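You operate a simulated robot arm through the tools that you are given. There is no shell and no other tool. Be economical: measure what you need, move in short steps, check, and stop when the job is done.

The job below is to be done with a simulated two-armed robot. You get a single attempt, and the scene is never put back.

JOB
Cool the red, blue and green squat jars to AIM with one run.
Fine: choose each pad by its share, no two jars on neighbouring pads; hands clear of the cold pads from the press till the blue lamp is out. Set down upright: red squat jar, blue squat jar, green squat jar.

The check looks at the end state, three seconds after you hand in, the way a careful person would. Anything else that was tipped, shoved, dropped, spilled or broken makes it a failure.

ROBOT AND FRAMES
Two 7-joint arms with two-finger parallel grippers on one trunk, on a base that drives. Base frame: it is fixed to the floor where the robot stands at the start and does not move with it; the origin is under the middle of the robot, x ahead of it, y to its left, z up; the surface under the hand at the start is at about z = 812. Lengths are in mm, angles in rad, forces in N, time in s.
The left shoulder is at the start at [70, 134, 1226], the right one opposite. With the tool pointing down near the work surface each hand reaches from about 100 to 640 mm from the robot's upright axis, wherever it stands, measured 20 degrees to its own side. Places, roughly: blue squat jar (6x6x8 cm) [500, -300, 800]; chill button [300, 0, 900]; green squat jar (6x6x8 cm) [600, -300, 800]; red squat jar (6x6x8 cm) [600, -100, 800]. Payload 1.57 kg a hand.
The tool frame of a hand sits at the grasp point between the pads (the TCP): z along the fingers, y along the line on which they close. The tips reach 30 mm beyond it. Largest opening 80 mm; finger width 17, thickness 12; the body of the gripper, 40 by 82 mm, starts 80 mm behind the TCP.
Orientation is that of the tool frame in the base frame, as [roll, pitch, yaw] about the fixed x, y, z axes, in that order (R = Rz(yaw) Ry(pitch) Rx(roll)). With the fingers straight down and closing along the base's y, the tool's x points along the base's -x, its y along +y and its z along -z.

CONTROLS
- The arms move only by the tool nudge_tool. It takes "left_commands", "right_commands" or both (then of equal length, played together; a hand with none holds still); each is a list of rows, each a list of 7 numbers: the shift along the tool's x, y, z in units of 20 mm (1.0 is 20 mm), then the turn, a rotation vector about the tool's x, y, z in units of 4 degrees (1.0 is 4 degrees), then the gripper command, from -1 (fully open) to 1 (shut), values between in proportion. In form: [[tx, ty, tz, rx, ry, rz, fingers], ...]. A call has 1 to 12 rows; each row shifts and turns the commanded pose from where the row before left it, along the tool's axes as they then stand. A call with a number of a shift or a turn outside -1 to 1 is refused whole. Rows are played at 5 a second. More than 50 mm and 0.15 rad between two rows, or a gripper value outside its range, and nothing of the call is played. A pose out of reach is approached as far as the arm can. The call stops where the force on the tool passes 40 N (or 10 N more than at its start, if that is more) or the arm is blocked; 0.2 s more then pass. Each finger travels about 153 mm/s and halts on what it meets, pressing with about 28 N; the grip force reading is that of the motor and also rises with nothing between the fingers. The clock runs only during rows and for 0.2 s after the last one: add rows that do not move to give the fingers time. It gives the time, the measured TCP pose, the force on the tool (base axes), the opening and the grip force at its end, in the units of the frame above (readings bear some noise), with the torque about the TCP (base axes, N m) and any sound that the robot's microphone picked up.
- Cameras (640 x 400 px; columns grow to the right, rows downward): "scene" is now at [109.5, 21.1, 1440.4]; the picture's right is [0.20, -0.98, 0.00], its down [-0.76, -0.15, -0.63] and it looks along [0.62, 0.12, -0.77] (base axes); focal length 289 px, centre (320, 200). "left" rides on the left gripper at [72, 7, -122] in its tool frame; the picture's right is [-0.09, 1.00, 0.00], its down [-0.84, -0.08, -0.54] and it looks along [-0.54, -0.05, 0.84] (tool axes); focal length 238 px, centre (320, 200). "right" rides on the right gripper at [72, -7, -122] in its tool frame; the picture's right is [0.09, 1.00, 0.00], its down [-0.84, 0.08, -0.54] and it looks along [-0.54, 0.05, 0.84] (tool axes); focal length 238 px, centre (320, 200).
- snapshot(camera): a new picture of that camera. The clock stands still meanwhile.
- raise_lower(by): slides the trunk up (or, below 0, down) by that many mm; the arms and the scene camera ride with it, the base frame stays. It gives what a move gives, with no picture.
- steer(legs): drives the robot by 1 to 6 legs, each [ahead, left, turn to the left] in mm, mm and rad, along the robot's own axes; the way and the turn of a leg run together, so that a leg with both is an arc; at most 1500 mm and 3.142 rad a leg. The arms and the cameras ride along, it lands a little off, and it stops where it bumps. It gives what a move gives.
- pan_tilt(pan, tilt): turns the head with the scene camera to pan (to the left, within 1.501 rad either way) and tilt (down, from -0.506 to 1.204), counted from straight ahead of the robot. It gives what a move gives.
- measure_at(camera, pixels): for up to 12 pixels [column, row] of the newest picture of that camera ("zoom" is the newest enlarged one), the place [x, y, z] in the base frame of the surface seen there, good to about 2 mm, but the place of the scene camera against the robot may be out by one fixed shift of up to 25 mm in any direction. The clock stands still meanwhile.
- enlarge(camera, box): a new picture of the part [left, top, right, bottom] of that camera's present view, enlarged. The clock stands still meanwhile.
- job_done(): hands the job in; it is judged then, once.

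Go step by step. Measure first, check grasps and placings, and put right what went wrong. The budget is 80 turns and 78 pictures, counting those below and the enlarged ones. Unless the task says otherwise, let go and move clear before handing in, and close with one line.

The tools are called after "Request:" as name(argument=value, ...) on one line, values as JSON. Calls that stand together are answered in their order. nudge_tool: Moves the arms, as the interface text tells. Its arguments: {"type":"object","properties":{"left_commands":{"type":"array"},"right_commands":{"type":"array"}},"required":[]} The other tools are called the same way: raise_lower (by) slides the trunk up or down; steer (legs) drives the base; pan_tilt (pan, tilt) turns the head that bears the scene camera; snapshot (camera) takes a picture; measure_at (camera, pixels) gives the place of the surface under pixels of a picture; enlarge (camera, box) takes an enlarged picture of a part of a camera's view; job_done () hands the job in.

At the start:

```text
clock: 0.0
left_tool_pos: [418.7, 339.3, 1140.6]
left_ee_rot: [3.141, 0.001, 3.141]
left_contact_force: [-0.8, 0.3, -0.2]
left_ft_torque: [0.0, 0.01, 0.02]
left_gripper_width: 80.1
left_grasp_force: 0.0
right_tool_pos: [384.6, -62.4, 1120.6]
right_ee_rot: [-3.141, 0.0, 3.14]
right_contact_force: [-0.1, 0.3, 1.2]
right_ft_torque: [-0.01, 0.01, -0.01]
right_gripper_width: 80.1
right_grasp_force: 0.0
trunk travel left (down, up): [-800.0, 140.0]
robot x, y, heading: [1.6, -0.0, 0.001]
head pan, tilt: [0.197, 0.883]
```

scene: 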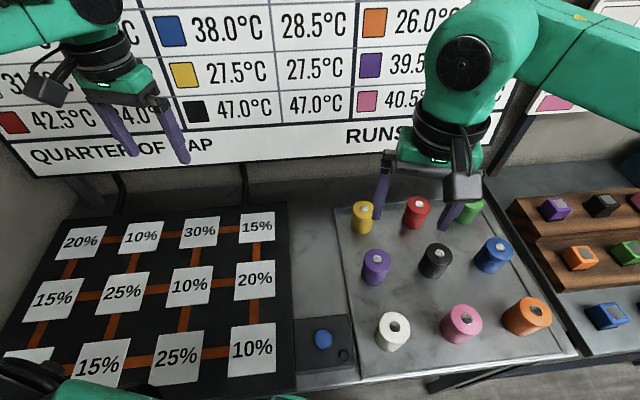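
right: 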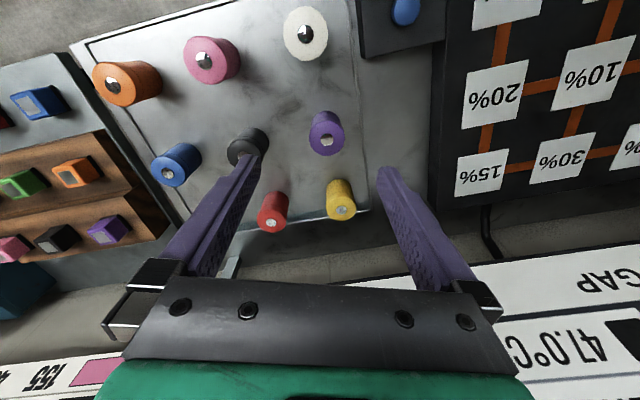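
left: 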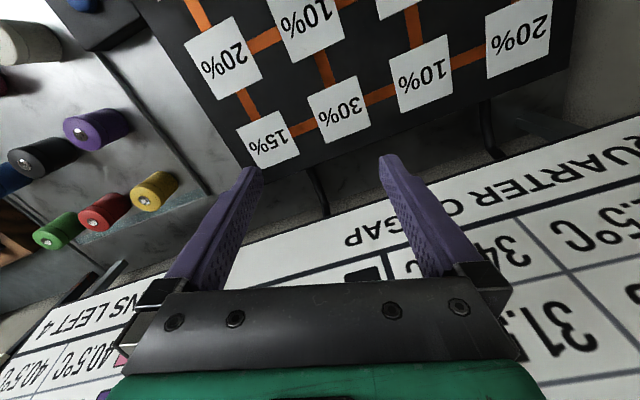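

The board is partly hidden by the arms, so I raise the head to read it.

Request:
pan_tilt(pan=0.0, tilt=0.3)

Request:
snapshot(camera="scene")

```text
clock: 1.0
left_tool_pos: [419.2, 339.7, 1139.5]
left_ee_rot: [3.14, 0.0, 3.141]
left_contact_force: [-0.1, -0.1, -0.4]
left_ft_torque: [0.01, 0.01, 0.0]
left_gripper_width: 80.0
left_grasp_force: 0.1
right_tool_pos: [383.9, -61.2, 1118.9]
right_ee_rot: [-3.14, 0.0, 3.141]
right_contact_force: [-1.3, 0.0, 0.8]
right_ft_torque: [0.01, -0.03, 0.03]
right_gripper_width: 80.0
right_grasp_force: 0.0
trunk travel left (down, up): [-800.0, 140.0]
robot x, y, heading: [0.5, -1.0, 0.001]
head pan, tilt: [0.0, 0.3]
```

```text
74 pictures are left
```

scene: 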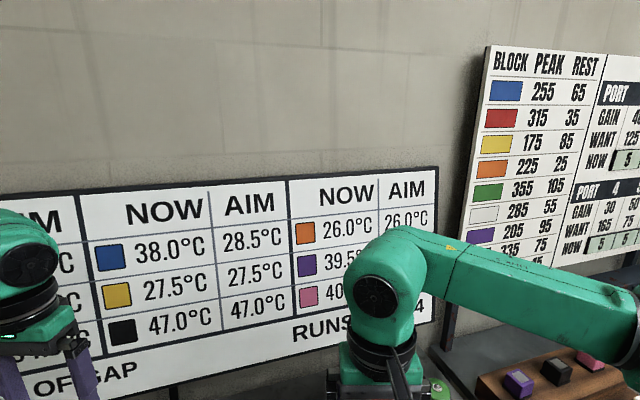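

The middle is readable (blue 38.0→28.5), but the left columns and the footer are hidden. I pan left, and also tilt for the whole pad grid.

Request:
pan_tilt(pan=0.6, tilt=0.45)

Request:
snapshot(camera="scene")

Request:
pan_tilt(pan=0.4, tilt=1.1)

Request:
snapshot(camera="scene")

```text
clock: 2.0
left_tool_pos: [419.1, 337.5, 1140.5]
left_ee_rot: [-3.14, 0.0, -3.14]
left_contact_force: [0.7, 0.2, 0.4]
left_ft_torque: [0.0, 0.0, -0.01]
left_gripper_width: 80.1
left_grasp_force: 0.0
right_tool_pos: [384.9, -62.3, 1119.6]
right_ee_rot: [-3.141, 0.001, 3.141]
right_contact_force: [0.8, -0.1, 1.3]
right_ft_torque: [-0.03, 0.0, -0.02]
right_gripper_width: 79.9
right_grasp_force: 0.0
trunk travel left (down, up): [-800.0, 140.0]
robot x, y, heading: [1.8, -1.1, -0.002]
head pan, tilt: [0.6, 0.45]
```

```text
73 pictures are left
```

scene: 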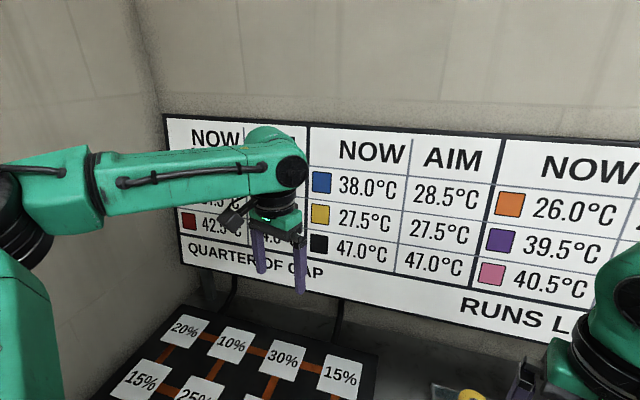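

```text
clock: 3.0
left_tool_pos: [419.6, 339.7, 1140.5]
left_ee_rot: [-3.141, 0.0, 3.141]
left_contact_force: [0.1, -0.2, -0.5]
left_ft_torque: [0.02, 0.02, 0.02]
left_gripper_width: 79.8
left_grasp_force: 0.0
right_tool_pos: [384.2, -61.7, 1119.8]
right_ee_rot: [-3.141, 0.0, 3.14]
right_contact_force: [0.2, -0.6, 0.5]
right_ft_torque: [0.02, 0.02, 0.02]
right_gripper_width: 80.1
right_grasp_force: 0.0
trunk travel left (down, up): [-800.0, 140.0]
robot x, y, heading: [1.3, -1.7, -0.002]
head pan, tilt: [0.4, 1.1]
```

```text
72 pictures are left
```

scene: 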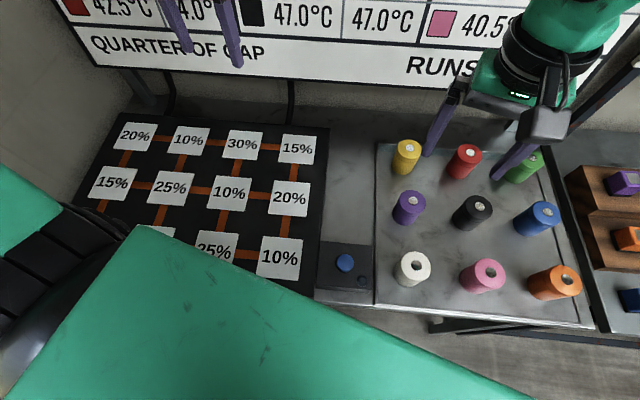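

The left arm hides the green row and part of the footer; I draw it back.

Request:
nudge_tool(left_commands=[[1, 1, 0, 0, 0, 0, -1], [1, 1, 0, 0, 0, 0, -1], [1, 1, 0, 0, 0, 0, -1], [1, 1, 0, 0, 0, 0, -1], [1, 0, 0, 0, 0, 0, -1], [1, 0, 0, 0, 0, 0, -1], [1, 0, 0, 0, 0, 0, -1], [1, 0, 0, 0, 0, 0, -1], [1, 0, 0, 0, 0, 0, -1], [1, 0, 0, 0, 0, 0, -1]])

Request:
pan_tilt(pan=0.6, tilt=0.7)

Request:
snapshot(camera="scene")

```text
clock: 5.2
left_tool_pos: [216.9, 417.9, 1141.8]
left_ee_rot: [3.141, 0.002, 3.141]
left_contact_force: [-0.5, -0.2, -0.7]
left_ft_torque: [0.01, 0.01, -0.03]
left_gripper_width: 80.0
left_grasp_force: 0.0
right_tool_pos: [383.8, -62.0, 1119.9]
right_ee_rot: [3.139, 0.002, 3.139]
right_contact_force: [-1.1, -0.2, -0.2]
right_ft_torque: [-0.01, -0.01, -0.01]
right_gripper_width: 80.2
right_grasp_force: 0.0
trunk travel left (down, up): [-800.0, 140.0]
robot x, y, heading: [-1.1, 1.3, -0.001]
head pan, tilt: [0.4, 1.1]
```

```text
clock: 6.1
left_tool_pos: [218.1, 419.1, 1140.2]
left_ee_rot: [3.142, 0.001, -3.141]
left_contact_force: [0.2, -0.4, 0.0]
left_ft_torque: [0.0, 0.01, 0.01]
left_gripper_width: 80.0
left_grasp_force: 0.2
right_tool_pos: [384.7, -63.1, 1120.1]
right_ee_rot: [3.141, 0.001, 3.14]
right_contact_force: [0.4, -0.2, 0.7]
right_ft_torque: [0.0, -0.01, 0.0]
right_gripper_width: 79.8
right_grasp_force: 0.1
trunk travel left (down, up): [-800.0, 140.0]
robot x, y, heading: [1.9, -0.2, -0.003]
head pan, tilt: [0.6, 0.7]
```

```text
71 pictures are left
```

scene: 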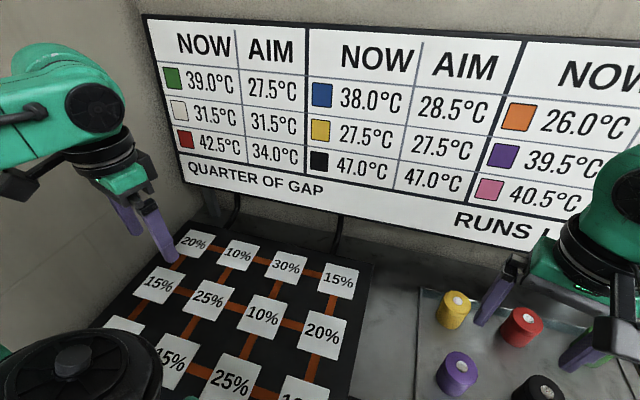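

Reading: red 42.5→34.0 (20%), blue 38.0→28.5 (25%), green 39.0→27.5 (30%). Next a clear overview for measuring; I pull the right arm back first.

Request:
nudge_tool(right_commands=[[1, -1, 0, 0, 0, 0, -1], [1, -1, 0, 0, 0, 0, -1], [1, -1, 0, 0, 0, 0, -1], [1, -1, 0, 0, 0, 0, -1], [1, -1, 0, 0, 0, 0, -1], [1, -1, 0, 0, 0, 0, -1], [1, -1, 0, 0, 0, 0, -1], [0, -1, 0, 0, 0, 0, -1], [0, -1, 0, 0, 0, 0, -1], [0, -1, 0, 0, 0, 0, -1], [0, -1, 0, 0, 0, 0, -1], [0, -1, 0, 0, 0, 0, -1]])

Request:
pan_tilt(pan=0.1, tilt=0.9)

Request:
snapshot(camera="scene")

```text
clock: 8.7
left_tool_pos: [218.6, 418.7, 1141.0]
left_ee_rot: [-3.141, 0.0, -3.141]
left_contact_force: [0.2, -0.7, -0.2]
left_ft_torque: [0.01, -0.02, 0.02]
left_gripper_width: 79.8
left_grasp_force: 0.1
right_tool_pos: [244.6, -305.0, 1119.8]
right_ee_rot: [-3.14, 0.0, 3.139]
right_contact_force: [0.3, -0.7, 1.1]
right_ft_torque: [-0.02, 0.02, -0.03]
right_gripper_width: 79.8
right_grasp_force: 0.0
trunk travel left (down, up): [-800.0, 140.0]
robot x, y, heading: [-1.0, 4.1, 0.001]
head pan, tilt: [0.6, 0.7]
```

```text
clock: 9.6
left_tool_pos: [219.0, 418.9, 1139.9]
left_ee_rot: [-3.141, -0.001, -3.141]
left_contact_force: [0.0, -0.7, -0.5]
left_ft_torque: [0.0, -0.04, -0.03]
left_gripper_width: 80.1
left_grasp_force: 0.1
right_tool_pos: [244.6, -302.5, 1118.8]
right_ee_rot: [-3.14, 0.001, 3.141]
right_contact_force: [-0.1, 0.0, 0.4]
right_ft_torque: [0.0, 0.0, 0.0]
right_gripper_width: 79.9
right_grasp_force: 0.1
trunk travel left (down, up): [-800.0, 140.0]
robot x, y, heading: [-0.9, -0.6, -0.002]
head pan, tilt: [0.099, 0.901]
```

```text
70 pictures are left
```

scene: 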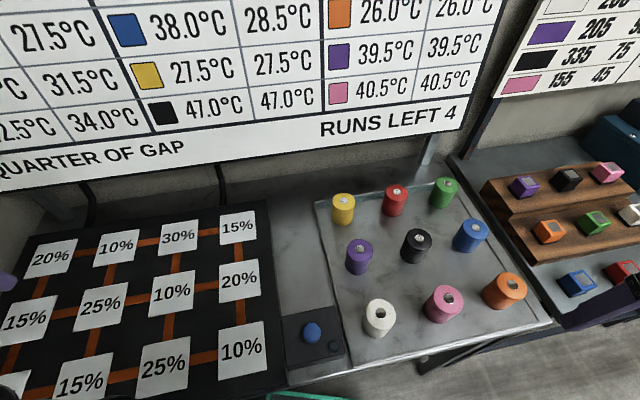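

Clear view now: measure the jar tops, tray, pads and button.

Request:
measure_at(camera="scene", pixels=[[395, 187], [445, 181], [471, 225], [343, 197], [416, 233], [379, 312], [312, 331], [335, 346], [395, 275], [390, 207]])

Request:
measure_at(camera="scene", pixels=[[51, 258], [116, 247], [178, 237], [238, 228], [26, 319], [101, 305], [173, 292], [239, 281], [82, 382], [164, 365], [241, 348], [298, 355]])

Request:
enlarge(camera="scene", box=[310, 160, 530, 300])

Request:
enlarge(camera="scene", box=[0, 200, 360, 400])

```text
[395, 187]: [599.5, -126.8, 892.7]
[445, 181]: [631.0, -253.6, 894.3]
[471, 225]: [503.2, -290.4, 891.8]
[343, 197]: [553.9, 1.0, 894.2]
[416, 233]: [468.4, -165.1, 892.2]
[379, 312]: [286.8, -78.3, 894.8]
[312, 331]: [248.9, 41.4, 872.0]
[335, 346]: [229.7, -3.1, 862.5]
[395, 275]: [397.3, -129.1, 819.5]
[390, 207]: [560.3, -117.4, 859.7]
```

```text
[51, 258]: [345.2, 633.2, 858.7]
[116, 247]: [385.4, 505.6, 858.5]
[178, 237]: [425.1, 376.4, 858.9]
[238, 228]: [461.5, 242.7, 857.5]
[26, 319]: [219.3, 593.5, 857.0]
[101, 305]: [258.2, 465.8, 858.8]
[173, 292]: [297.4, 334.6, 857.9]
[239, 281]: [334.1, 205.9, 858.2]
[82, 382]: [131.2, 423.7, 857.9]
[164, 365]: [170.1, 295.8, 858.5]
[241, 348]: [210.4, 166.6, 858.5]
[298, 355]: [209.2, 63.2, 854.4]
```

```text
2.86 times, centred on (420, 230) of scene
```

zoom: 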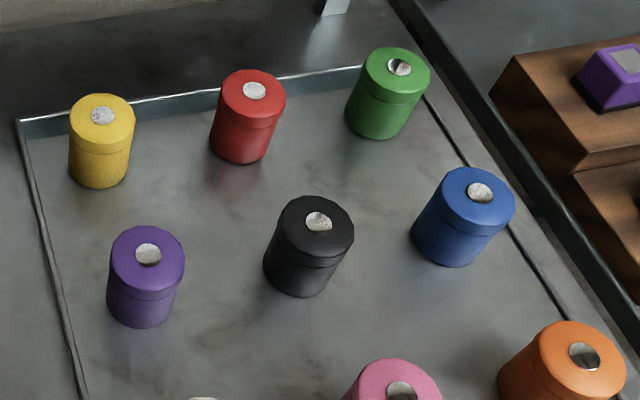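

```text
1.78 times, centred on (180, 300) of scene
```

zoom: 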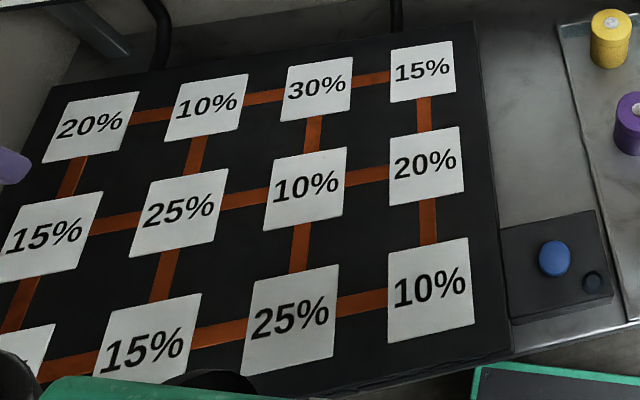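

Wanted pads: 30% at (178,237), 25% at (164,365) and 20% at (51,258), which touch neither by edge nor by corner. Jar tops are at z≈893 and pads at ≈858. I drive right so that the left hand can work over the tray.

Request:
steer(legs=[[0, -270, 0]])

Request:
pan_tilt(pan=0.2, tilt=0.9)

Request:
snapshot(camera="scene")

```text
clock: 11.5
left_tool_pos: [218.0, 158.1, 1139.7]
left_ee_rot: [-3.14, 0.0, 3.14]
left_contact_force: [-0.6, 0.5, -0.4]
left_ft_torque: [-0.03, 0.02, 0.02]
left_gripper_width: 80.0
left_grasp_force: 0.0
right_tool_pos: [246.3, -564.7, 1120.0]
right_ee_rot: [-3.141, 0.0, 3.14]
right_contact_force: [-0.8, 0.8, 0.6]
right_ft_torque: [-0.06, 0.01, 0.01]
right_gripper_width: 80.0
right_grasp_force: 0.0
trunk travel left (down, up): [-800.0, 140.0]
robot x, y, heading: [-0.6, -264.3, -0.004]
head pan, tilt: [0.099, 0.901]
```

```text
clock: 12.2
left_tool_pos: [218.7, 156.3, 1141.0]
left_ee_rot: [3.141, 0.0, -3.141]
left_contact_force: [0.3, -0.7, -0.6]
left_ft_torque: [-0.01, -0.03, -0.04]
left_gripper_width: 80.2
left_grasp_force: 0.0
right_tool_pos: [244.7, -565.7, 1119.3]
right_ee_rot: [-3.141, 0.0, 3.14]
right_contact_force: [0.7, -0.1, 0.5]
right_ft_torque: [-0.01, 0.02, -0.02]
right_gripper_width: 80.1
right_grasp_force: 0.2
trunk travel left (down, up): [-800.0, 140.0]
robot x, y, heading: [-1.3, -261.4, -0.001]
head pan, tilt: [0.201, 0.901]
```

```text
67 pictures are left
```

scene: 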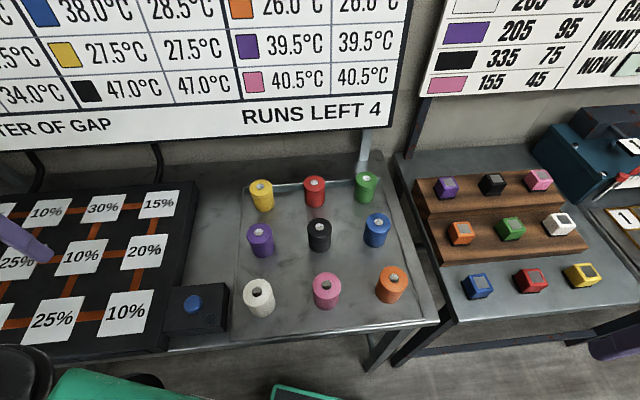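

Now I move the left hand over the tray for a precise wrist-camera look.

Request:
nudge_tool(left_commands=[[-1, -1, 0, 0, 0, 0, -1], [-1, -1, 0, 0, 0, 0, -1], [-1, -1, 0, 0, 0, 0, -1], [-1, -1, 0, 0, 0, 0, -1], [-1, -1, 0, 0, 0, 0, -1], [-1, -1, 0, 0, 0, 0, -1], [-1, -1, 0, 0, 0, 0, -1], [-1, -1, 0, 0, 0, 0, -1], [-1, -1, 0, 0, 0, 0, -1], [-1, -1, 0, 0, 0, 0, -1], [-1, -1, 0, 0, 0, 0, -1], [0, -1, 0, 0, 0, 0, -1]])

Request:
snapshot(camera="left")

```text
clock: 14.8
left_tool_pos: [438.4, -82.7, 1140.8]
left_ee_rot: [-3.139, 0.0, 3.14]
left_contact_force: [-0.3, 0.7, 0.6]
left_ft_torque: [-0.03, 0.01, -0.02]
left_gripper_width: 80.1
left_grasp_force: 0.1
right_tool_pos: [244.1, -566.0, 1120.4]
right_ee_rot: [3.141, 0.001, 3.14]
right_contact_force: [-0.4, 0.4, 0.3]
right_ft_torque: [0.0, 0.0, 0.0]
right_gripper_width: 80.0
right_grasp_force: 0.1
trunk travel left (down, up): [-800.0, 140.0]
robot x, y, heading: [-0.6, -262.0, 0.0]
head pan, tilt: [0.201, 0.901]
```

```text
66 pictures are left
```

left: 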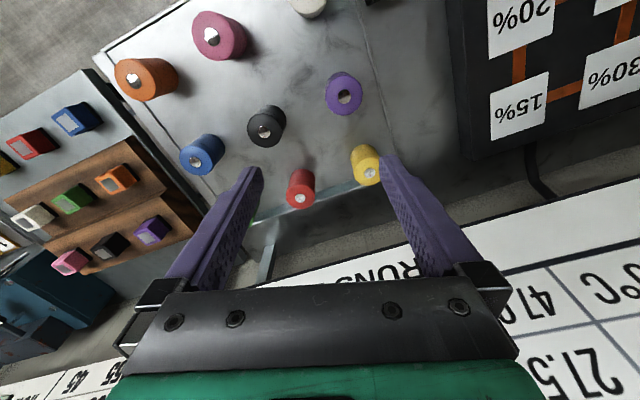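

Measure the knob centres and side edges with the wrist camera.

Request:
measure_at(camera="left", pixels=[[299, 198], [195, 160], [263, 130], [369, 172], [343, 96], [289, 196], [312, 194], [301, 190], [300, 205], [335, 140], [280, 185]])

Request:
enlarge(camera="left", box=[160, 80, 400, 230])

```text
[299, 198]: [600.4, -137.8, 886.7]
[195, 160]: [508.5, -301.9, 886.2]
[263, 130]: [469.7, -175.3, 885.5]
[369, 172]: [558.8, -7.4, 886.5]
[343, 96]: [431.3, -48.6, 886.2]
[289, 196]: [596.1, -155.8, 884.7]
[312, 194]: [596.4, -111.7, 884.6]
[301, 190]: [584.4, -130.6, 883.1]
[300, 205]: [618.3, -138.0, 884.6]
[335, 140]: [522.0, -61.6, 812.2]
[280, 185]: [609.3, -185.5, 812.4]
```

```text
2.67 times, centred on (280, 155) of left
```

zoom: 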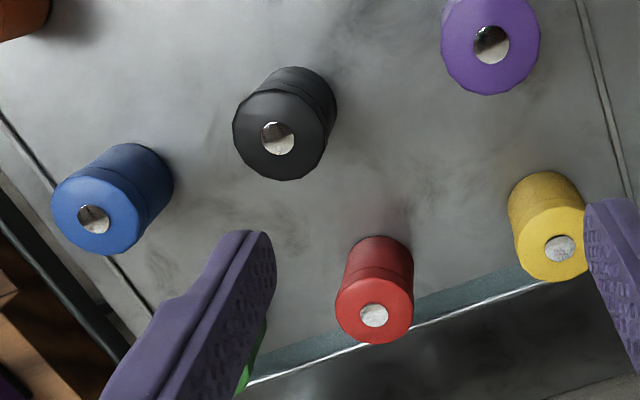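

The wrist camera puts red at ≈(600,-136), blue at ≈(508,-301), tray z=812 and tops ≈885; the scene camera is off by about (+3,-10,-7). I lower the trunk for more reach and go above red.

Request:
raise_lower(by=-100)

Request:
nudge_tool(left_commands=[[-1, -0.335, 0, 0, 0, 0, -1], [-1, -0.335, 0, 0, 0, 0, -1], [-1, -0.335, 0, 0, 0, 0, -1], [-1, -0.335, 0, 0, 0, 0, -1], [-1, -0.335, 0, 0, 0, 0, -1], [-1, -0.335, 0, 0, 0, 0, -1], [-1, -0.335, 0, 0, 0, 0, -1], [-1, -0.335, 0, 0, 0, 0, -1], [0, 0, 1, 0, 0, 0, -1], [0, 0, 1, 0, 0, 0, -1], [0, 0, 1, 0, 0, 0, -1]])

Request:
snapshot(camera="left")

```text
clock: 16.1
left_tool_pos: [436.5, -82.4, 1039.6]
left_ee_rot: [-3.14, -0.001, -3.141]
left_contact_force: [-1.0, -0.6, 0.5]
left_ft_torque: [0.0, 0.02, -0.01]
left_gripper_width: 80.1
left_grasp_force: 0.0
right_tool_pos: [244.7, -565.9, 1019.8]
right_ee_rot: [-3.141, 0.0, 3.139]
right_contact_force: [-0.1, 0.9, 0.0]
right_ft_torque: [-0.03, 0.0, 0.01]
right_gripper_width: 80.0
right_grasp_force: 0.0
trunk travel left (down, up): [-700.0, 240.0]
robot x, y, heading: [1.9, -264.4, 0.003]
head pan, tilt: [0.201, 0.901]
```

```text
clock: 18.5
left_tool_pos: [533.8, -96.9, 971.3]
left_ee_rot: [3.141, 0.001, 3.142]
left_contact_force: [0.1, -0.2, -0.6]
left_ft_torque: [0.01, 0.0, 0.0]
left_gripper_width: 80.1
left_grasp_force: 0.2
left hand out of reach, approached as far as the arm can: row 5, 6, 7, 8
right_tool_pos: [244.6, -564.9, 1020.3]
right_ee_rot: [-3.141, -0.001, 3.141]
right_contact_force: [-0.3, -0.8, -0.9]
right_ft_torque: [0.01, -0.02, 0.0]
right_gripper_width: 79.9
right_grasp_force: 0.1
trunk travel left (down, up): [-700.0, 240.0]
robot x, y, heading: [2.3, -265.4, -0.004]
head pan, tilt: [0.201, 0.901]
```

```text
64 pictures are left
```

left: 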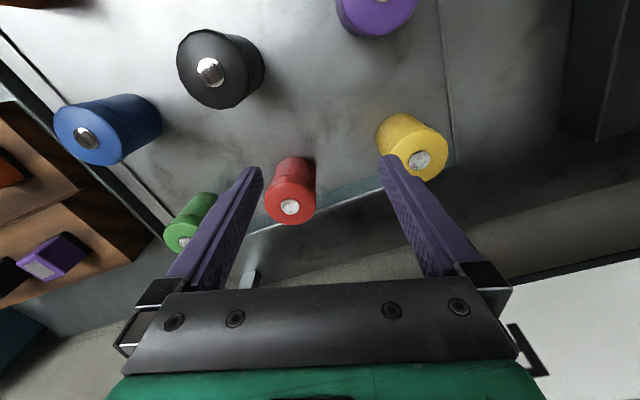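

The hand stopped short at x=534 since it was high; I try forward again from this lower height.

Request:
nudge_tool(left_commands=[[0, -0.7, 0.5, 0, 0, 0, -1], [0, -0.7, 0.5, 0, 0, 0, -1], [-1, -0.5, 0, 0, 0, 0, -1], [-1, 0, 0, 0, 0, 0, -1], [-1, 0, 0, 0, 0, 0, -1], [-0.3, 0, 0, 0, 0, 0, -1]])

```text
clock: 19.9
left_tool_pos: [535.6, -94.9, 962.2]
left_ee_rot: [-3.14, 0.002, -3.141]
left_contact_force: [0.3, 0.1, -1.0]
left_ft_torque: [-0.03, 0.01, -0.01]
left_gripper_width: 80.1
left_grasp_force: 0.0
left hand out of reach, approached as far as the arm can: row 1, 2, 3, 4, 5, 6
right_tool_pos: [245.4, -564.6, 1020.2]
right_ee_rot: [3.141, 0.0, 3.141]
right_contact_force: [0.1, 0.5, 0.7]
right_ft_torque: [0.0, 0.0, 0.02]
right_gripper_width: 80.0
right_grasp_force: 0.0
trunk travel left (down, up): [-700.0, 240.0]
robot x, y, heading: [1.4, -263.4, -0.004]
head pan, tilt: [0.201, 0.901]
```

Lower trunk did not help; the stated reach holds at start height with the hand low. I restore the trunk, lower the hand, then reach out.

Request:
nudge_tool(left_commands=[[1, 0, 0, 0, 0, 0, -1], [1, 0, 0, 0, 0, 0, -1]])

Request:
raise_lower(by=100)

Request:
nudge_tool(left_commands=[[0, -0.7, 1, 0, 0, 0, -1], [0, -0.7, 1, 0, 0, 0, -1], [0, -0.5, 1, 0, 0, 0, -1], [-1, 0, 1, 0, 0, 0, -1], [-1, 0, 1, 0, 0, 0, -1], [-1, 0, 1, 0, 0, 0, -1], [-1, 0, 0.5, 0, 0, 0, -1], [-1, 0, 0, 0, 0, 0, -1]])

```text
clock: 20.5
left_tool_pos: [493.8, -92.7, 962.0]
left_ee_rot: [-3.14, 0.001, -3.141]
left_contact_force: [-0.1, 0.0, -0.2]
left_ft_torque: [0.01, 0.01, 0.02]
left_gripper_width: 80.0
left_grasp_force: 0.1
right_tool_pos: [243.9, -564.4, 1018.8]
right_ee_rot: [-3.141, -0.001, 3.14]
right_contact_force: [-0.7, -0.4, 0.4]
right_ft_torque: [0.0, 0.02, 0.02]
right_gripper_width: 80.0
right_grasp_force: 0.0
trunk travel left (down, up): [-700.0, 240.0]
robot x, y, heading: [-2.0, -264.0, 0.003]
head pan, tilt: [0.201, 0.901]
```

```text
clock: 21.8
left_tool_pos: [496.4, -93.4, 1060.3]
left_ee_rot: [-3.141, 0.0, 3.141]
left_contact_force: [-0.1, 0.2, -0.9]
left_ft_torque: [-0.02, -0.02, 0.02]
left_gripper_width: 79.8
left_grasp_force: 0.1
right_tool_pos: [245.5, -565.9, 1120.4]
right_ee_rot: [-3.141, 0.001, 3.139]
right_contact_force: [-0.2, -0.1, 0.5]
right_ft_torque: [-0.02, 0.0, -0.01]
right_gripper_width: 80.0
right_grasp_force: 0.2
trunk travel left (down, up): [-800.0, 140.0]
robot x, y, heading: [3.3, -266.9, 0.002]
head pan, tilt: [0.201, 0.901]
```

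```text
clock: 23.6
left_tool_pos: [518.4, -77.2, 969.0]
left_ee_rot: [-3.141, 0.002, -3.141]
left_contact_force: [0.3, -0.4, -0.2]
left_ft_torque: [-0.01, 0.03, -0.02]
left_gripper_width: 80.2
left_grasp_force: 0.1
left hand out of reach, approached as far as the arm can: row 4, 5, 6, 7, 8
right_tool_pos: [244.1, -565.8, 1119.8]
right_ee_rot: [-3.142, 0.002, 3.138]
right_contact_force: [-0.5, -0.8, 1.0]
right_ft_torque: [-0.01, -0.01, 0.06]
right_gripper_width: 80.0
right_grasp_force: 0.1
trunk travel left (down, up): [-800.0, 140.0]
robot x, y, heading: [-1.1, -264.7, 0.005]
head pan, tilt: [0.201, 0.901]
```

Reach is limited to ≈520-535 ahead here. I look down at the table's near edge to see whether the base can drive closer.

Request:
pan_tilt(pan=0.0, tilt=1.2)

Request:
snapshot(camera="scene")

```text
clock: 24.4
left_tool_pos: [517.3, -78.3, 970.5]
left_ee_rot: [-3.14, 0.001, 3.141]
left_contact_force: [0.0, 0.0, 0.3]
left_ft_torque: [-0.01, 0.01, 0.02]
left_gripper_width: 79.7
left_grasp_force: 0.1
right_tool_pos: [244.5, -565.9, 1120.4]
right_ee_rot: [-3.142, 0.001, 3.138]
right_contact_force: [0.2, 0.0, -0.1]
right_ft_torque: [0.0, -0.01, -0.01]
right_gripper_width: 79.8
right_grasp_force: 0.0
trunk travel left (down, up): [-800.0, 140.0]
robot x, y, heading: [-0.1, -262.8, 0.001]
head pan, tilt: [0.0, 1.201]
```

```text
63 pictures are left
```

scene: 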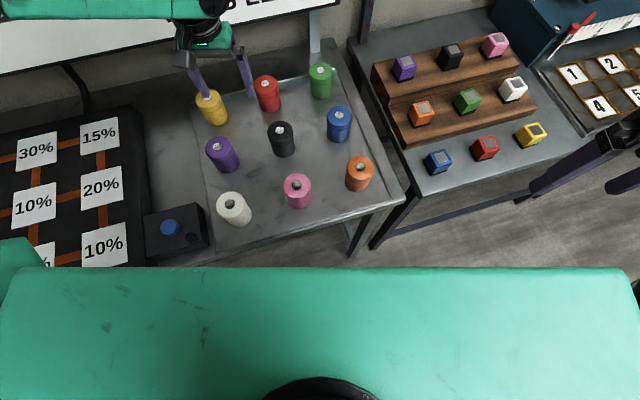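

The table's near edge slants away towards the right (from (180,255) to (400,195)), so at this spot the base can drive closer. I measure the edge.

Request:
measure_at(camera="scene", pixels=[[200, 255], [300, 230], [395, 205], [350, 255], [372, 245], [267, 80], [320, 68], [340, 113], [500, 220], [420, 192]])

```text
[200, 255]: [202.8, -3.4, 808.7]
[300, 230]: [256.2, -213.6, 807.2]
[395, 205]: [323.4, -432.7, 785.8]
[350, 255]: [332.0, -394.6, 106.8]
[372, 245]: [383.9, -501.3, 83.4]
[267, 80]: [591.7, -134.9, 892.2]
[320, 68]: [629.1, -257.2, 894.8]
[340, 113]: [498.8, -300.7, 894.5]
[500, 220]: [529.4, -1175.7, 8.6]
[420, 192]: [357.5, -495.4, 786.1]
```

The table faces ≈0.28 rad left of the robot's heading. I square up to it: lift the hand, turn, then shift to where red lies about 20° left ahead.

Request:
nudge_tool(left_commands=[[1, 0, -1, 0, 0, 0, -1], [1, 0, -1, 0, 0, 0, -1], [1, 0, -1, 0, 0, 0, -1], [1, 0, 0, 0, 0, 0, -1]])

Request:
steer(legs=[[0, 0, 0.285], [75, -190, 0]])

Request:
pan_tilt(pan=0.1, tilt=1.0)

Request:
snapshot(camera="scene")

Request:
snapshot(camera="left")

```text
clock: 25.4
left_tool_pos: [437.8, -78.7, 1032.1]
left_ee_rot: [-3.14, 0.0, 3.141]
left_contact_force: [0.7, -0.6, -0.3]
left_ft_torque: [0.04, 0.02, -0.01]
left_gripper_width: 80.1
left_grasp_force: 0.1
right_tool_pos: [244.2, -565.6, 1121.0]
right_ee_rot: [3.141, -0.001, 3.141]
right_contact_force: [0.0, -0.3, 0.4]
right_ft_torque: [-0.02, -0.03, 0.01]
right_gripper_width: 79.9
right_grasp_force: 0.2
trunk travel left (down, up): [-800.0, 140.0]
robot x, y, heading: [-0.5, -264.6, -0.002]
head pan, tilt: [0.0, 1.201]
```

```text
clock: 28.0
left_tool_pos: [489.5, -125.2, 1031.1]
left_ee_rot: [3.141, 0.0, -2.848]
left_contact_force: [-0.4, -0.2, 0.3]
left_ft_torque: [0.02, -0.01, -0.05]
left_gripper_width: 80.2
left_grasp_force: 0.1
right_tool_pos: [447.0, -646.3, 1119.8]
right_ee_rot: [3.141, 0.0, -2.849]
right_contact_force: [-0.3, 0.5, 0.5]
right_ft_torque: [-0.03, -0.01, 0.01]
right_gripper_width: 80.1
right_grasp_force: 0.1
trunk travel left (down, up): [-800.0, 140.0]
robot x, y, heading: [122.2, -426.8, 0.297]
head pan, tilt: [0.0, 1.201]
```

```text
clock: 28.7
left_tool_pos: [489.8, -125.8, 1031.8]
left_ee_rot: [-3.141, -0.001, -2.845]
left_contact_force: [0.0, -0.5, -1.1]
left_ft_torque: [0.02, 0.04, 0.0]
left_gripper_width: 79.9
left_grasp_force: 0.0
right_tool_pos: [446.6, -646.5, 1119.8]
right_ee_rot: [3.138, 0.0, -2.849]
right_contact_force: [-0.2, -0.2, 0.3]
right_ft_torque: [0.01, 0.03, -0.02]
right_gripper_width: 79.9
right_grasp_force: 0.1
trunk travel left (down, up): [-800.0, 140.0]
robot x, y, heading: [121.5, -428.8, 0.292]
head pan, tilt: [0.099, 1.0]
```

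```text
62 pictures are left
```

scene: 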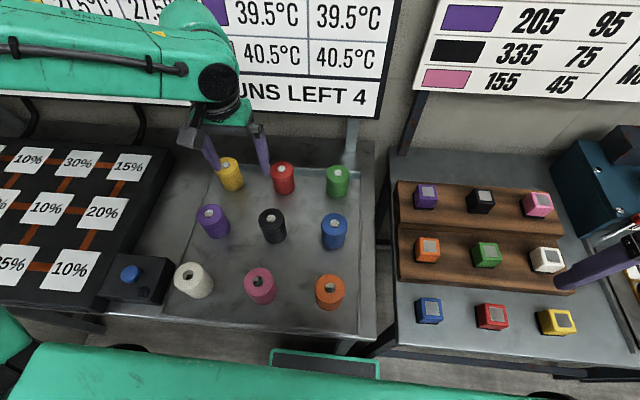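

```text
61 pictures are left
```

left: 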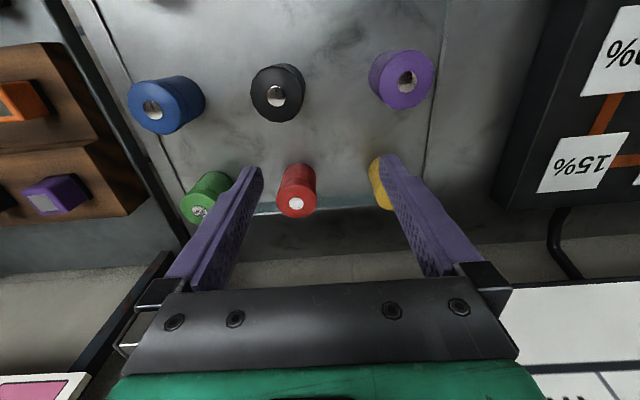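

Squared up now. Measure red, green and blue again with the wrist camera.

Request:
measure_at(camera="left", pixels=[[296, 204], [278, 201], [315, 201], [297, 190], [296, 215], [198, 212], [153, 109], [280, 96], [280, 160]])

```text
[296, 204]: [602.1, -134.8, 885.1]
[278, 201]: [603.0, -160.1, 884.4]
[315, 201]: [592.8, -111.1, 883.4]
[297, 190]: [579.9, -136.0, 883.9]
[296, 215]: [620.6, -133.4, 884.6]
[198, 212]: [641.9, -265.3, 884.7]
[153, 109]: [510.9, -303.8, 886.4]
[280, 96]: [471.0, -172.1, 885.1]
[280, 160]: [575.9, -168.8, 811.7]
```

Red's centre is ≈(601,-135). I go above it while dropping to a safe height (tips ≈ 920), then check.

Request:
nudge_tool(left_commands=[[-0.2, -0.41, 0.9, 0, 0, 0, -1], [-0.8, -0.41, 0.9, 0, 0, 0, -1], [-0.8, -0.41, 0.9, 0, 0, 0, -1], [-1, -0.41, 0.9, 0, 0, 0, -1], [-1, -0.41, 0, 0, 0, 0, -1], [-1, 0, 0, 0, 0, 0, -1], [-0.37, 0, 0, 0, 0, 0, -1]])

Request:
snapshot(camera="left")

```text
clock: 30.3
left_tool_pos: [563.9, -121.9, 977.0]
left_ee_rot: [-3.139, 0.002, -2.847]
left_contact_force: [-0.5, -0.3, -0.1]
left_ft_torque: [0.03, -0.04, 0.01]
left_gripper_width: 80.0
left_grasp_force: 0.0
left hand out of reach, approached as far as the arm can: row 4, 5, 6, 7
right_tool_pos: [445.1, -644.9, 1118.6]
right_ee_rot: [3.142, -0.001, -2.848]
right_contact_force: [0.0, -0.3, 0.9]
right_ft_torque: [0.0, -0.01, -0.04]
right_gripper_width: 80.1
right_grasp_force: 0.1
trunk travel left (down, up): [-800.0, 140.0]
robot x, y, heading: [125.0, -422.0, 0.291]
head pan, tilt: [0.099, 1.0]
```

```text
60 pictures are left
```

left: 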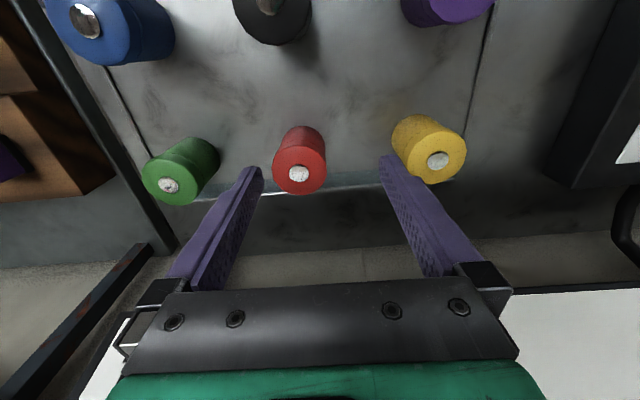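

The hand stops ≈35 mm short at this height. I measure the green plate at (325,362) of the scene view, probably the base front, to see the clearance to the table.

Request:
measure_at(camera="scene", pixels=[[325, 355], [325, 365], [272, 352], [378, 360], [340, 345], [240, 325], [360, 340], [450, 370]])

Request:
enlarge(camera="scene", box=[200, 300, 440, 400])

```text
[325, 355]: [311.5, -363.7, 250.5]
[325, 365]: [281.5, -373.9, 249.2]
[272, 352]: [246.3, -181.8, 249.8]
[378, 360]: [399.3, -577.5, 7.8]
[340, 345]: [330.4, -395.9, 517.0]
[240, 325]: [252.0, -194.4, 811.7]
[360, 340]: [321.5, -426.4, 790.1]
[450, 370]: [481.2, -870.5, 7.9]
```

```text
2.67 times, centred on (320, 350) of scene
```

zoom: 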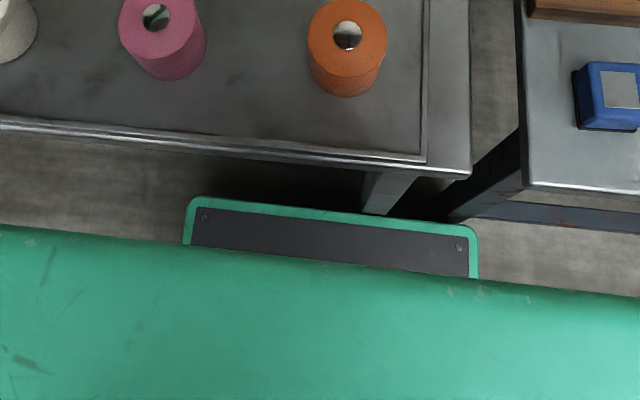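

The base front already reaches the table edge line with a leg ahead, so no driving closer here. Reach should grow lower down, so I align sideways, descend in part, and try forward again with the open fingers still above the jar tops.

Request:
nudge_tool(left_commands=[[1, -0.6, 0, 0, 0, 0, -1], [0, -0.56, 0.8, 0, 0, 0, -1], [0, 0, 1, 0, 0, 0, -1], [-0.5, 0, 0.6, 0, 0, 0, -1], [-0.5, 0, 0, 0, 0, 0, -1], [-0.5, 0, 0, 0, 0, 0, -1]])

Request:
snapshot(camera="left")

```text
clock: 31.7
left_tool_pos: [546.9, -126.5, 947.0]
left_ee_rot: [-3.14, 0.001, -2.845]
left_contact_force: [0.1, -0.3, -0.4]
left_ft_torque: [0.0, -0.01, 0.0]
left_gripper_width: 80.1
left_grasp_force: 0.1
left hand out of reach, approached as far as the arm can: row 2, 3, 4, 5, 6
right_tool_pos: [445.0, -646.5, 1119.3]
right_ee_rot: [3.141, 0.0, -2.847]
right_contact_force: [-0.1, 0.1, 1.2]
right_ft_torque: [-0.03, 0.0, 0.01]
right_gripper_width: 80.2
right_grasp_force: 0.0
trunk travel left (down, up): [-800.0, 140.0]
robot x, y, heading: [124.4, -429.3, 0.29]
head pan, tilt: [0.099, 1.0]
```

```text
58 pictures are left
```

left: 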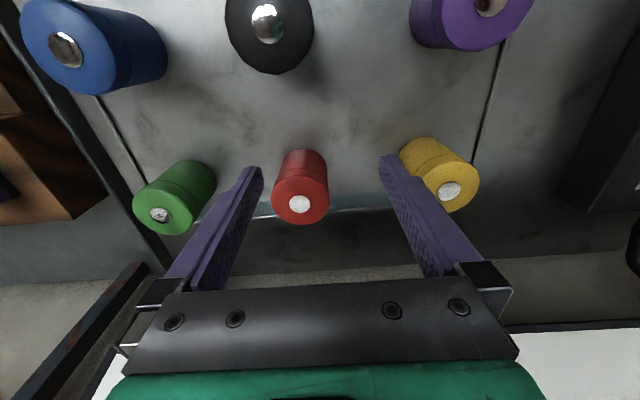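

Descending also reports out of reach, although the arm is visibly not stretched (elbow out to the left), so a wrist limit is likely. I test another hand yaw, staying well above the jars.

Request:
nudge_tool(left_commands=[[1, 0, -0.5, 0, 0, 0, -1], [0, 0, 0, 0, 0, 1, -1], [0, 0, 0, 0, 0, 1, -1], [0, 0, 0, 0, 0, 1, -1], [0, 0, 0, 0, 0, 1, -1], [0, 0, 0, 0, 0, 1, -1], [0, 0, 0, 0, 0, 1, -1], [-0.92, 0.39, 0, 0, 0, 0, -1], [-0.92, 0.39, 0, 0, 0, 0, -1], [-0.92, 0.39, 0, 0, 0, 0, -1], [-0.92, 0.39, 0, 0, 0, 0, -1]])

Request:
pan_tilt(pan=0.6, tilt=0.6)

Request:
snapshot(camera="scene")

```text
clock: 34.1
left_tool_pos: [566.8, -101.5, 974.9]
left_ee_rot: [3.141, 0.001, 3.016]
left_contact_force: [0.3, -0.4, -0.1]
left_ft_torque: [0.0, 0.0, 0.02]
left_gripper_width: 79.9
left_grasp_force: 0.0
left hand out of reach, approached as far as the arm can: row 9, 10, 11
right_tool_pos: [445.5, -647.0, 1119.3]
right_ee_rot: [-3.142, 0.001, -2.848]
right_contact_force: [0.6, -0.3, -1.0]
right_ft_torque: [0.02, 0.03, -0.02]
right_gripper_width: 80.0
right_grasp_force: 0.2
trunk travel left (down, up): [-800.0, 140.0]
robot x, y, heading: [121.0, -428.2, 0.294]
head pan, tilt: [0.099, 1.0]
```

```text
clock: 35.1
left_tool_pos: [566.9, -103.0, 975.2]
left_ee_rot: [3.141, 0.002, 3.016]
left_contact_force: [1.0, -1.0, -0.7]
left_ft_torque: [-0.02, 0.02, 0.02]
left_gripper_width: 80.0
left_grasp_force: 0.0
right_tool_pos: [445.5, -646.3, 1120.5]
right_ee_rot: [-3.141, 0.001, -2.848]
right_contact_force: [0.3, -0.4, -0.8]
right_ft_torque: [-0.02, -0.01, 0.02]
right_gripper_width: 80.1
right_grasp_force: 0.0
trunk travel left (down, up): [-800.0, 140.0]
robot x, y, heading: [125.0, -433.7, 0.297]
head pan, tilt: [0.6, 0.6]
```

```text
57 pictures are left
```

scene: 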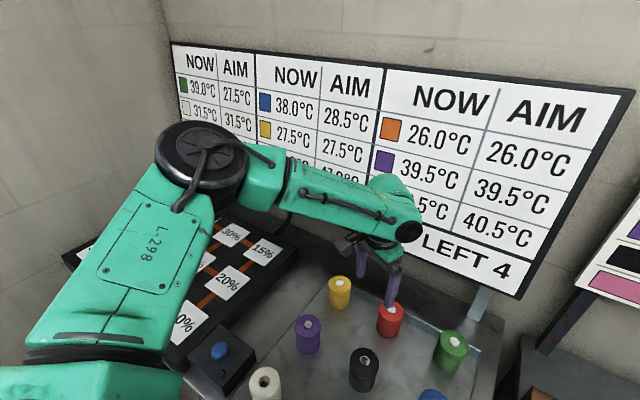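

The elbow is well bent, so it is a joint limit. I measure shoulder, elbow and wrist to understand the geometry.

Request:
measure_at(camera="scene", pixels=[[205, 155], [265, 175], [330, 190], [406, 231], [110, 270], [60, 350], [130, 240], [355, 245]])

```text
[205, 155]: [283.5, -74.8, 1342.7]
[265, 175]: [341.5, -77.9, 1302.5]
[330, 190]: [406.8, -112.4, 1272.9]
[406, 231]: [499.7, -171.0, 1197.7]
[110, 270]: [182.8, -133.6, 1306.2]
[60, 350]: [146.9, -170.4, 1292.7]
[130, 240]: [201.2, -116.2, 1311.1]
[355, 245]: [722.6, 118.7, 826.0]
```

The elbow rides high and the forearm-to-hand bend seems limiting. I turn the yaw back and try pitching the fingers forward ≈16°, which eases the wrist, then move ahead and down a bit.

Request:
nudge_tool(left_commands=[[0.5, 0, 0, 0, 0, -1, -1], [0, 0, 0, 0, 0, -1, -1], [0, 0, 0, 0, 0, -1, -1], [0, 0, 0, 0, 0, -1, -1], [0, 0, 0, 0, 0, -1, -1], [0, 0, 0, 0, 0, -1, -1], [0, 0, 0, 0, -1, 0, -1], [0, 0, 0, 0, -1, 0, -1], [0, 0, 0, 0, -1, 0, -1], [0, 0, 0, 0, -1, 0, -1], [-0.9, 0, 0.3, 0, 0, 0, -1], [-0.9, 0, 0.3, 0, 0, 0, -1]])

```text
clock: 37.7
left_tool_pos: [596.0, -91.7, 973.3]
left_ee_rot: [3.141, 0.281, -2.847]
left_contact_force: [-0.3, 0.7, 0.2]
left_ft_torque: [-0.03, 0.0, 0.0]
left_gripper_width: 80.2
left_grasp_force: 0.1
right_tool_pos: [446.4, -646.9, 1120.2]
right_ee_rot: [-3.141, -0.001, -2.849]
right_contact_force: [0.6, -0.1, -0.5]
right_ft_torque: [-0.04, 0.04, 0.02]
right_gripper_width: 79.8
right_grasp_force: 0.0
trunk travel left (down, up): [-800.0, 140.0]
robot x, y, heading: [123.7, -426.8, 0.296]
head pan, tilt: [0.6, 0.6]
```

That reaches. Now sideways to red and down a little, then check alignment.

Request:
nudge_tool(left_commands=[[0.2, -0.75, 0, 0, 0, 0, -1], [0.2, -0.75, 0, 0, 0, 0, -1], [0, -0.65, 0, 0, 0, 0, -1], [0.2, 0, 0.65, 0, 0, 0, -1], [0.2, 0, 0.65, 0, 0, 0, -1]])

Request:
snapshot(camera="left")

```text
clock: 38.9
left_tool_pos: [591.7, -129.2, 949.6]
left_ee_rot: [-3.14, 0.281, -2.848]
left_contact_force: [-0.3, 0.1, 0.7]
left_ft_torque: [-0.01, -0.04, -0.02]
left_gripper_width: 80.2
left_grasp_force: 0.2
left hand out of reach, approached as far as the arm can: row 4, 5
right_tool_pos: [445.0, -647.2, 1120.0]
right_ee_rot: [-3.141, 0.0, -2.848]
right_contact_force: [-0.2, -0.2, 1.0]
right_ft_torque: [0.0, -0.02, 0.01]
right_gripper_width: 80.0
right_grasp_force: 0.2
trunk travel left (down, up): [-800.0, 140.0]
robot x, y, heading: [124.2, -428.7, 0.293]
head pan, tilt: [0.6, 0.6]
```

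```text
56 pictures are left
```

left: 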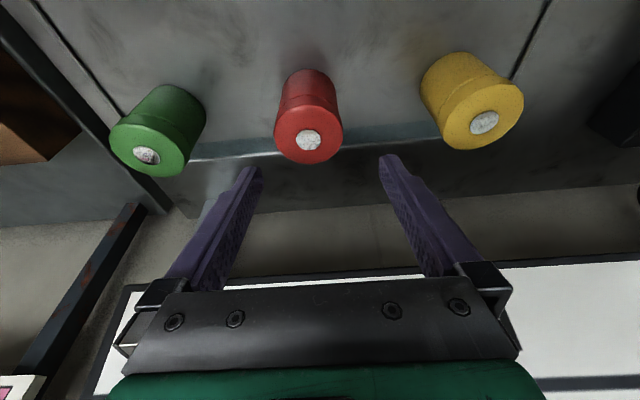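

Alignment is nearly right; vertical travel should be made with the trunk. I remeasure red from here.

Request:
measure_at(camera="left", pixels=[[308, 139], [275, 135], [342, 132], [308, 163], [308, 118], [147, 155], [330, 145]])

Request:
nudge_tool(left_commands=[[-0.2, -0.4, 0, 0, 0, 0, -1], [-0.15, 0, 0.1, 0, 0, 0, -1]])

```text
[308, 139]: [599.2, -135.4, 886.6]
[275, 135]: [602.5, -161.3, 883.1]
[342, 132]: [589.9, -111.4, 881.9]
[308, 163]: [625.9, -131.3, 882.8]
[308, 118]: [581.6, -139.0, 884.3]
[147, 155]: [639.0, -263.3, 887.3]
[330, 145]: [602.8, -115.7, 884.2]
```

```text
clock: 39.5
left_tool_pos: [591.6, -131.9, 953.6]
left_ee_rot: [-3.142, 0.279, -2.848]
left_contact_force: [0.3, 0.2, -0.6]
left_ft_torque: [-0.01, 0.04, 0.02]
left_gripper_width: 79.9
left_grasp_force: 0.0
left hand out of reach, approached as far as the arm can: row 1
right_tool_pos: [445.7, -646.2, 1120.0]
right_ee_rot: [-3.141, 0.001, -2.849]
right_contact_force: [0.1, -0.5, -0.3]
right_ft_torque: [0.01, -0.01, -0.02]
right_gripper_width: 79.7
right_grasp_force: 0.0
trunk travel left (down, up): [-800.0, 140.0]
robot x, y, heading: [123.9, -422.0, 0.296]
head pan, tilt: [0.6, 0.6]
```

I lift slightly, correct the last 7 mm forward and 6 mm to the right, then lower the trunk around red.

Request:
nudge_tool(left_commands=[[-0.21, 0, -0.72, 0, 0, 0, -1], [-0.21, -0.15, -0.72, 0, 0, 0, -1], [-0.34, -0.15, 0.1, 0, 0, 0, -1]])

Request:
raise_lower(by=-60)

Request:
snapshot(camera="left")

```text
clock: 40.3
left_tool_pos: [603.7, -137.1, 980.6]
left_ee_rot: [-3.141, 0.28, -2.847]
left_contact_force: [0.0, 0.4, 0.0]
left_ft_torque: [0.02, 0.01, -0.01]
left_gripper_width: 80.0
left_grasp_force: 0.1
right_tool_pos: [445.8, -646.5, 1119.6]
right_ee_rot: [3.141, -0.001, -2.848]
right_contact_force: [0.1, 0.7, -0.4]
right_ft_torque: [-0.05, -0.01, 0.01]
right_gripper_width: 80.0
right_grasp_force: 0.0
trunk travel left (down, up): [-800.0, 140.0]
robot x, y, heading: [120.4, -431.2, 0.299]
head pan, tilt: [0.6, 0.6]
```

```text
clock: 41.3
left_tool_pos: [602.8, -137.4, 921.2]
left_ee_rot: [3.141, 0.279, -2.847]
left_contact_force: [0.2, 0.3, -1.0]
left_ft_torque: [0.0, -0.04, -0.03]
left_gripper_width: 79.9
left_grasp_force: 0.1
right_tool_pos: [444.8, -647.1, 1060.2]
right_ee_rot: [-3.141, 0.0, -2.849]
right_contact_force: [0.2, 0.8, 1.4]
right_ft_torque: [0.02, -0.02, 0.02]
right_gripper_width: 80.4
right_grasp_force: 0.0
trunk travel left (down, up): [-740.0, 200.0]
robot x, y, heading: [126.3, -428.0, 0.296]
head pan, tilt: [0.6, 0.6]
```

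```text
55 pictures are left
```

left: 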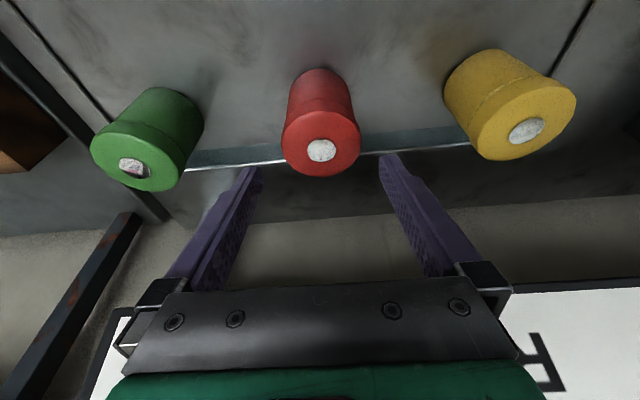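

Red is centred between the fingers. I lift the right hand for safety, then lower the trunk the remaining 71 mm and close.

Request:
nudge_tool(right_commands=[[0, 0, -1, 0, 0, 0, -1], [0, 0, -1, 0, 0, 0, -1], [0, 0, -1, 0, 0, 0, -1], [0, 0, -1, 0, 0, 0, -1]])

Request:
raise_lower(by=-71)

Request:
nudge_tool(left_commands=[[0, 0, 0, 0, 0, 0, 1], [0, 0, 0, 0, 0, 0, 1], [0, 0, 0, 0, 0, 0, 1]])

Request:
snapshot(camera="left")

```text
clock: 42.3
left_tool_pos: [603.5, -136.4, 921.0]
left_ee_rot: [-3.14, 0.28, -2.849]
left_contact_force: [-0.1, 0.7, -0.1]
left_ft_torque: [0.01, -0.01, 0.01]
left_gripper_width: 79.8
left_grasp_force: 0.0
right_tool_pos: [445.6, -645.3, 1139.9]
right_ee_rot: [3.141, 0.001, -2.848]
right_contact_force: [0.6, -1.3, 0.1]
right_ft_torque: [-0.01, -0.02, -0.02]
right_gripper_width: 80.0
right_grasp_force: 0.1
trunk travel left (down, up): [-740.0, 200.0]
robot x, y, heading: [125.8, -427.5, 0.299]
head pan, tilt: [0.6, 0.6]
```

```text
clock: 43.4
left_tool_pos: [603.1, -136.8, 848.7]
left_ee_rot: [-3.139, 0.279, -2.846]
left_contact_force: [-0.1, 0.0, 1.3]
left_ft_torque: [0.0, 0.01, 0.05]
left_gripper_width: 80.0
left_grasp_force: 0.1
right_tool_pos: [444.6, -646.7, 1068.8]
right_ee_rot: [3.141, -0.001, -2.848]
right_contact_force: [0.1, 0.0, 0.2]
right_ft_torque: [-0.02, 0.01, 0.01]
right_gripper_width: 79.9
right_grasp_force: 0.1
trunk travel left (down, up): [-669.0, 271.0]
robot x, y, heading: [121.7, -424.5, 0.299]
head pan, tilt: [0.6, 0.6]
```

```text
clock: 44.2
left_tool_pos: [603.3, -137.2, 850.4]
left_ee_rot: [-3.141, 0.279, -2.847]
left_contact_force: [-0.2, 0.9, 0.2]
left_ft_torque: [0.08, -0.07, 0.04]
left_gripper_width: 53.3
left_grasp_force: 28.0
right_tool_pos: [445.6, -646.1, 1069.2]
right_ee_rot: [-3.141, -0.001, -2.849]
right_contact_force: [0.7, 0.2, 0.3]
right_ft_torque: [0.02, 0.0, -0.02]
right_gripper_width: 79.8
right_grasp_force: 0.0
trunk travel left (down, up): [-669.0, 271.0]
robot x, y, heading: [123.7, -425.3, 0.295]
head pan, tilt: [0.6, 0.6]
```

```text
54 pictures are left
```

left: 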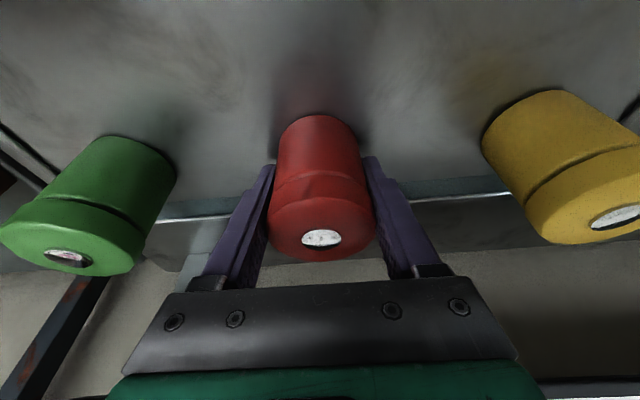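

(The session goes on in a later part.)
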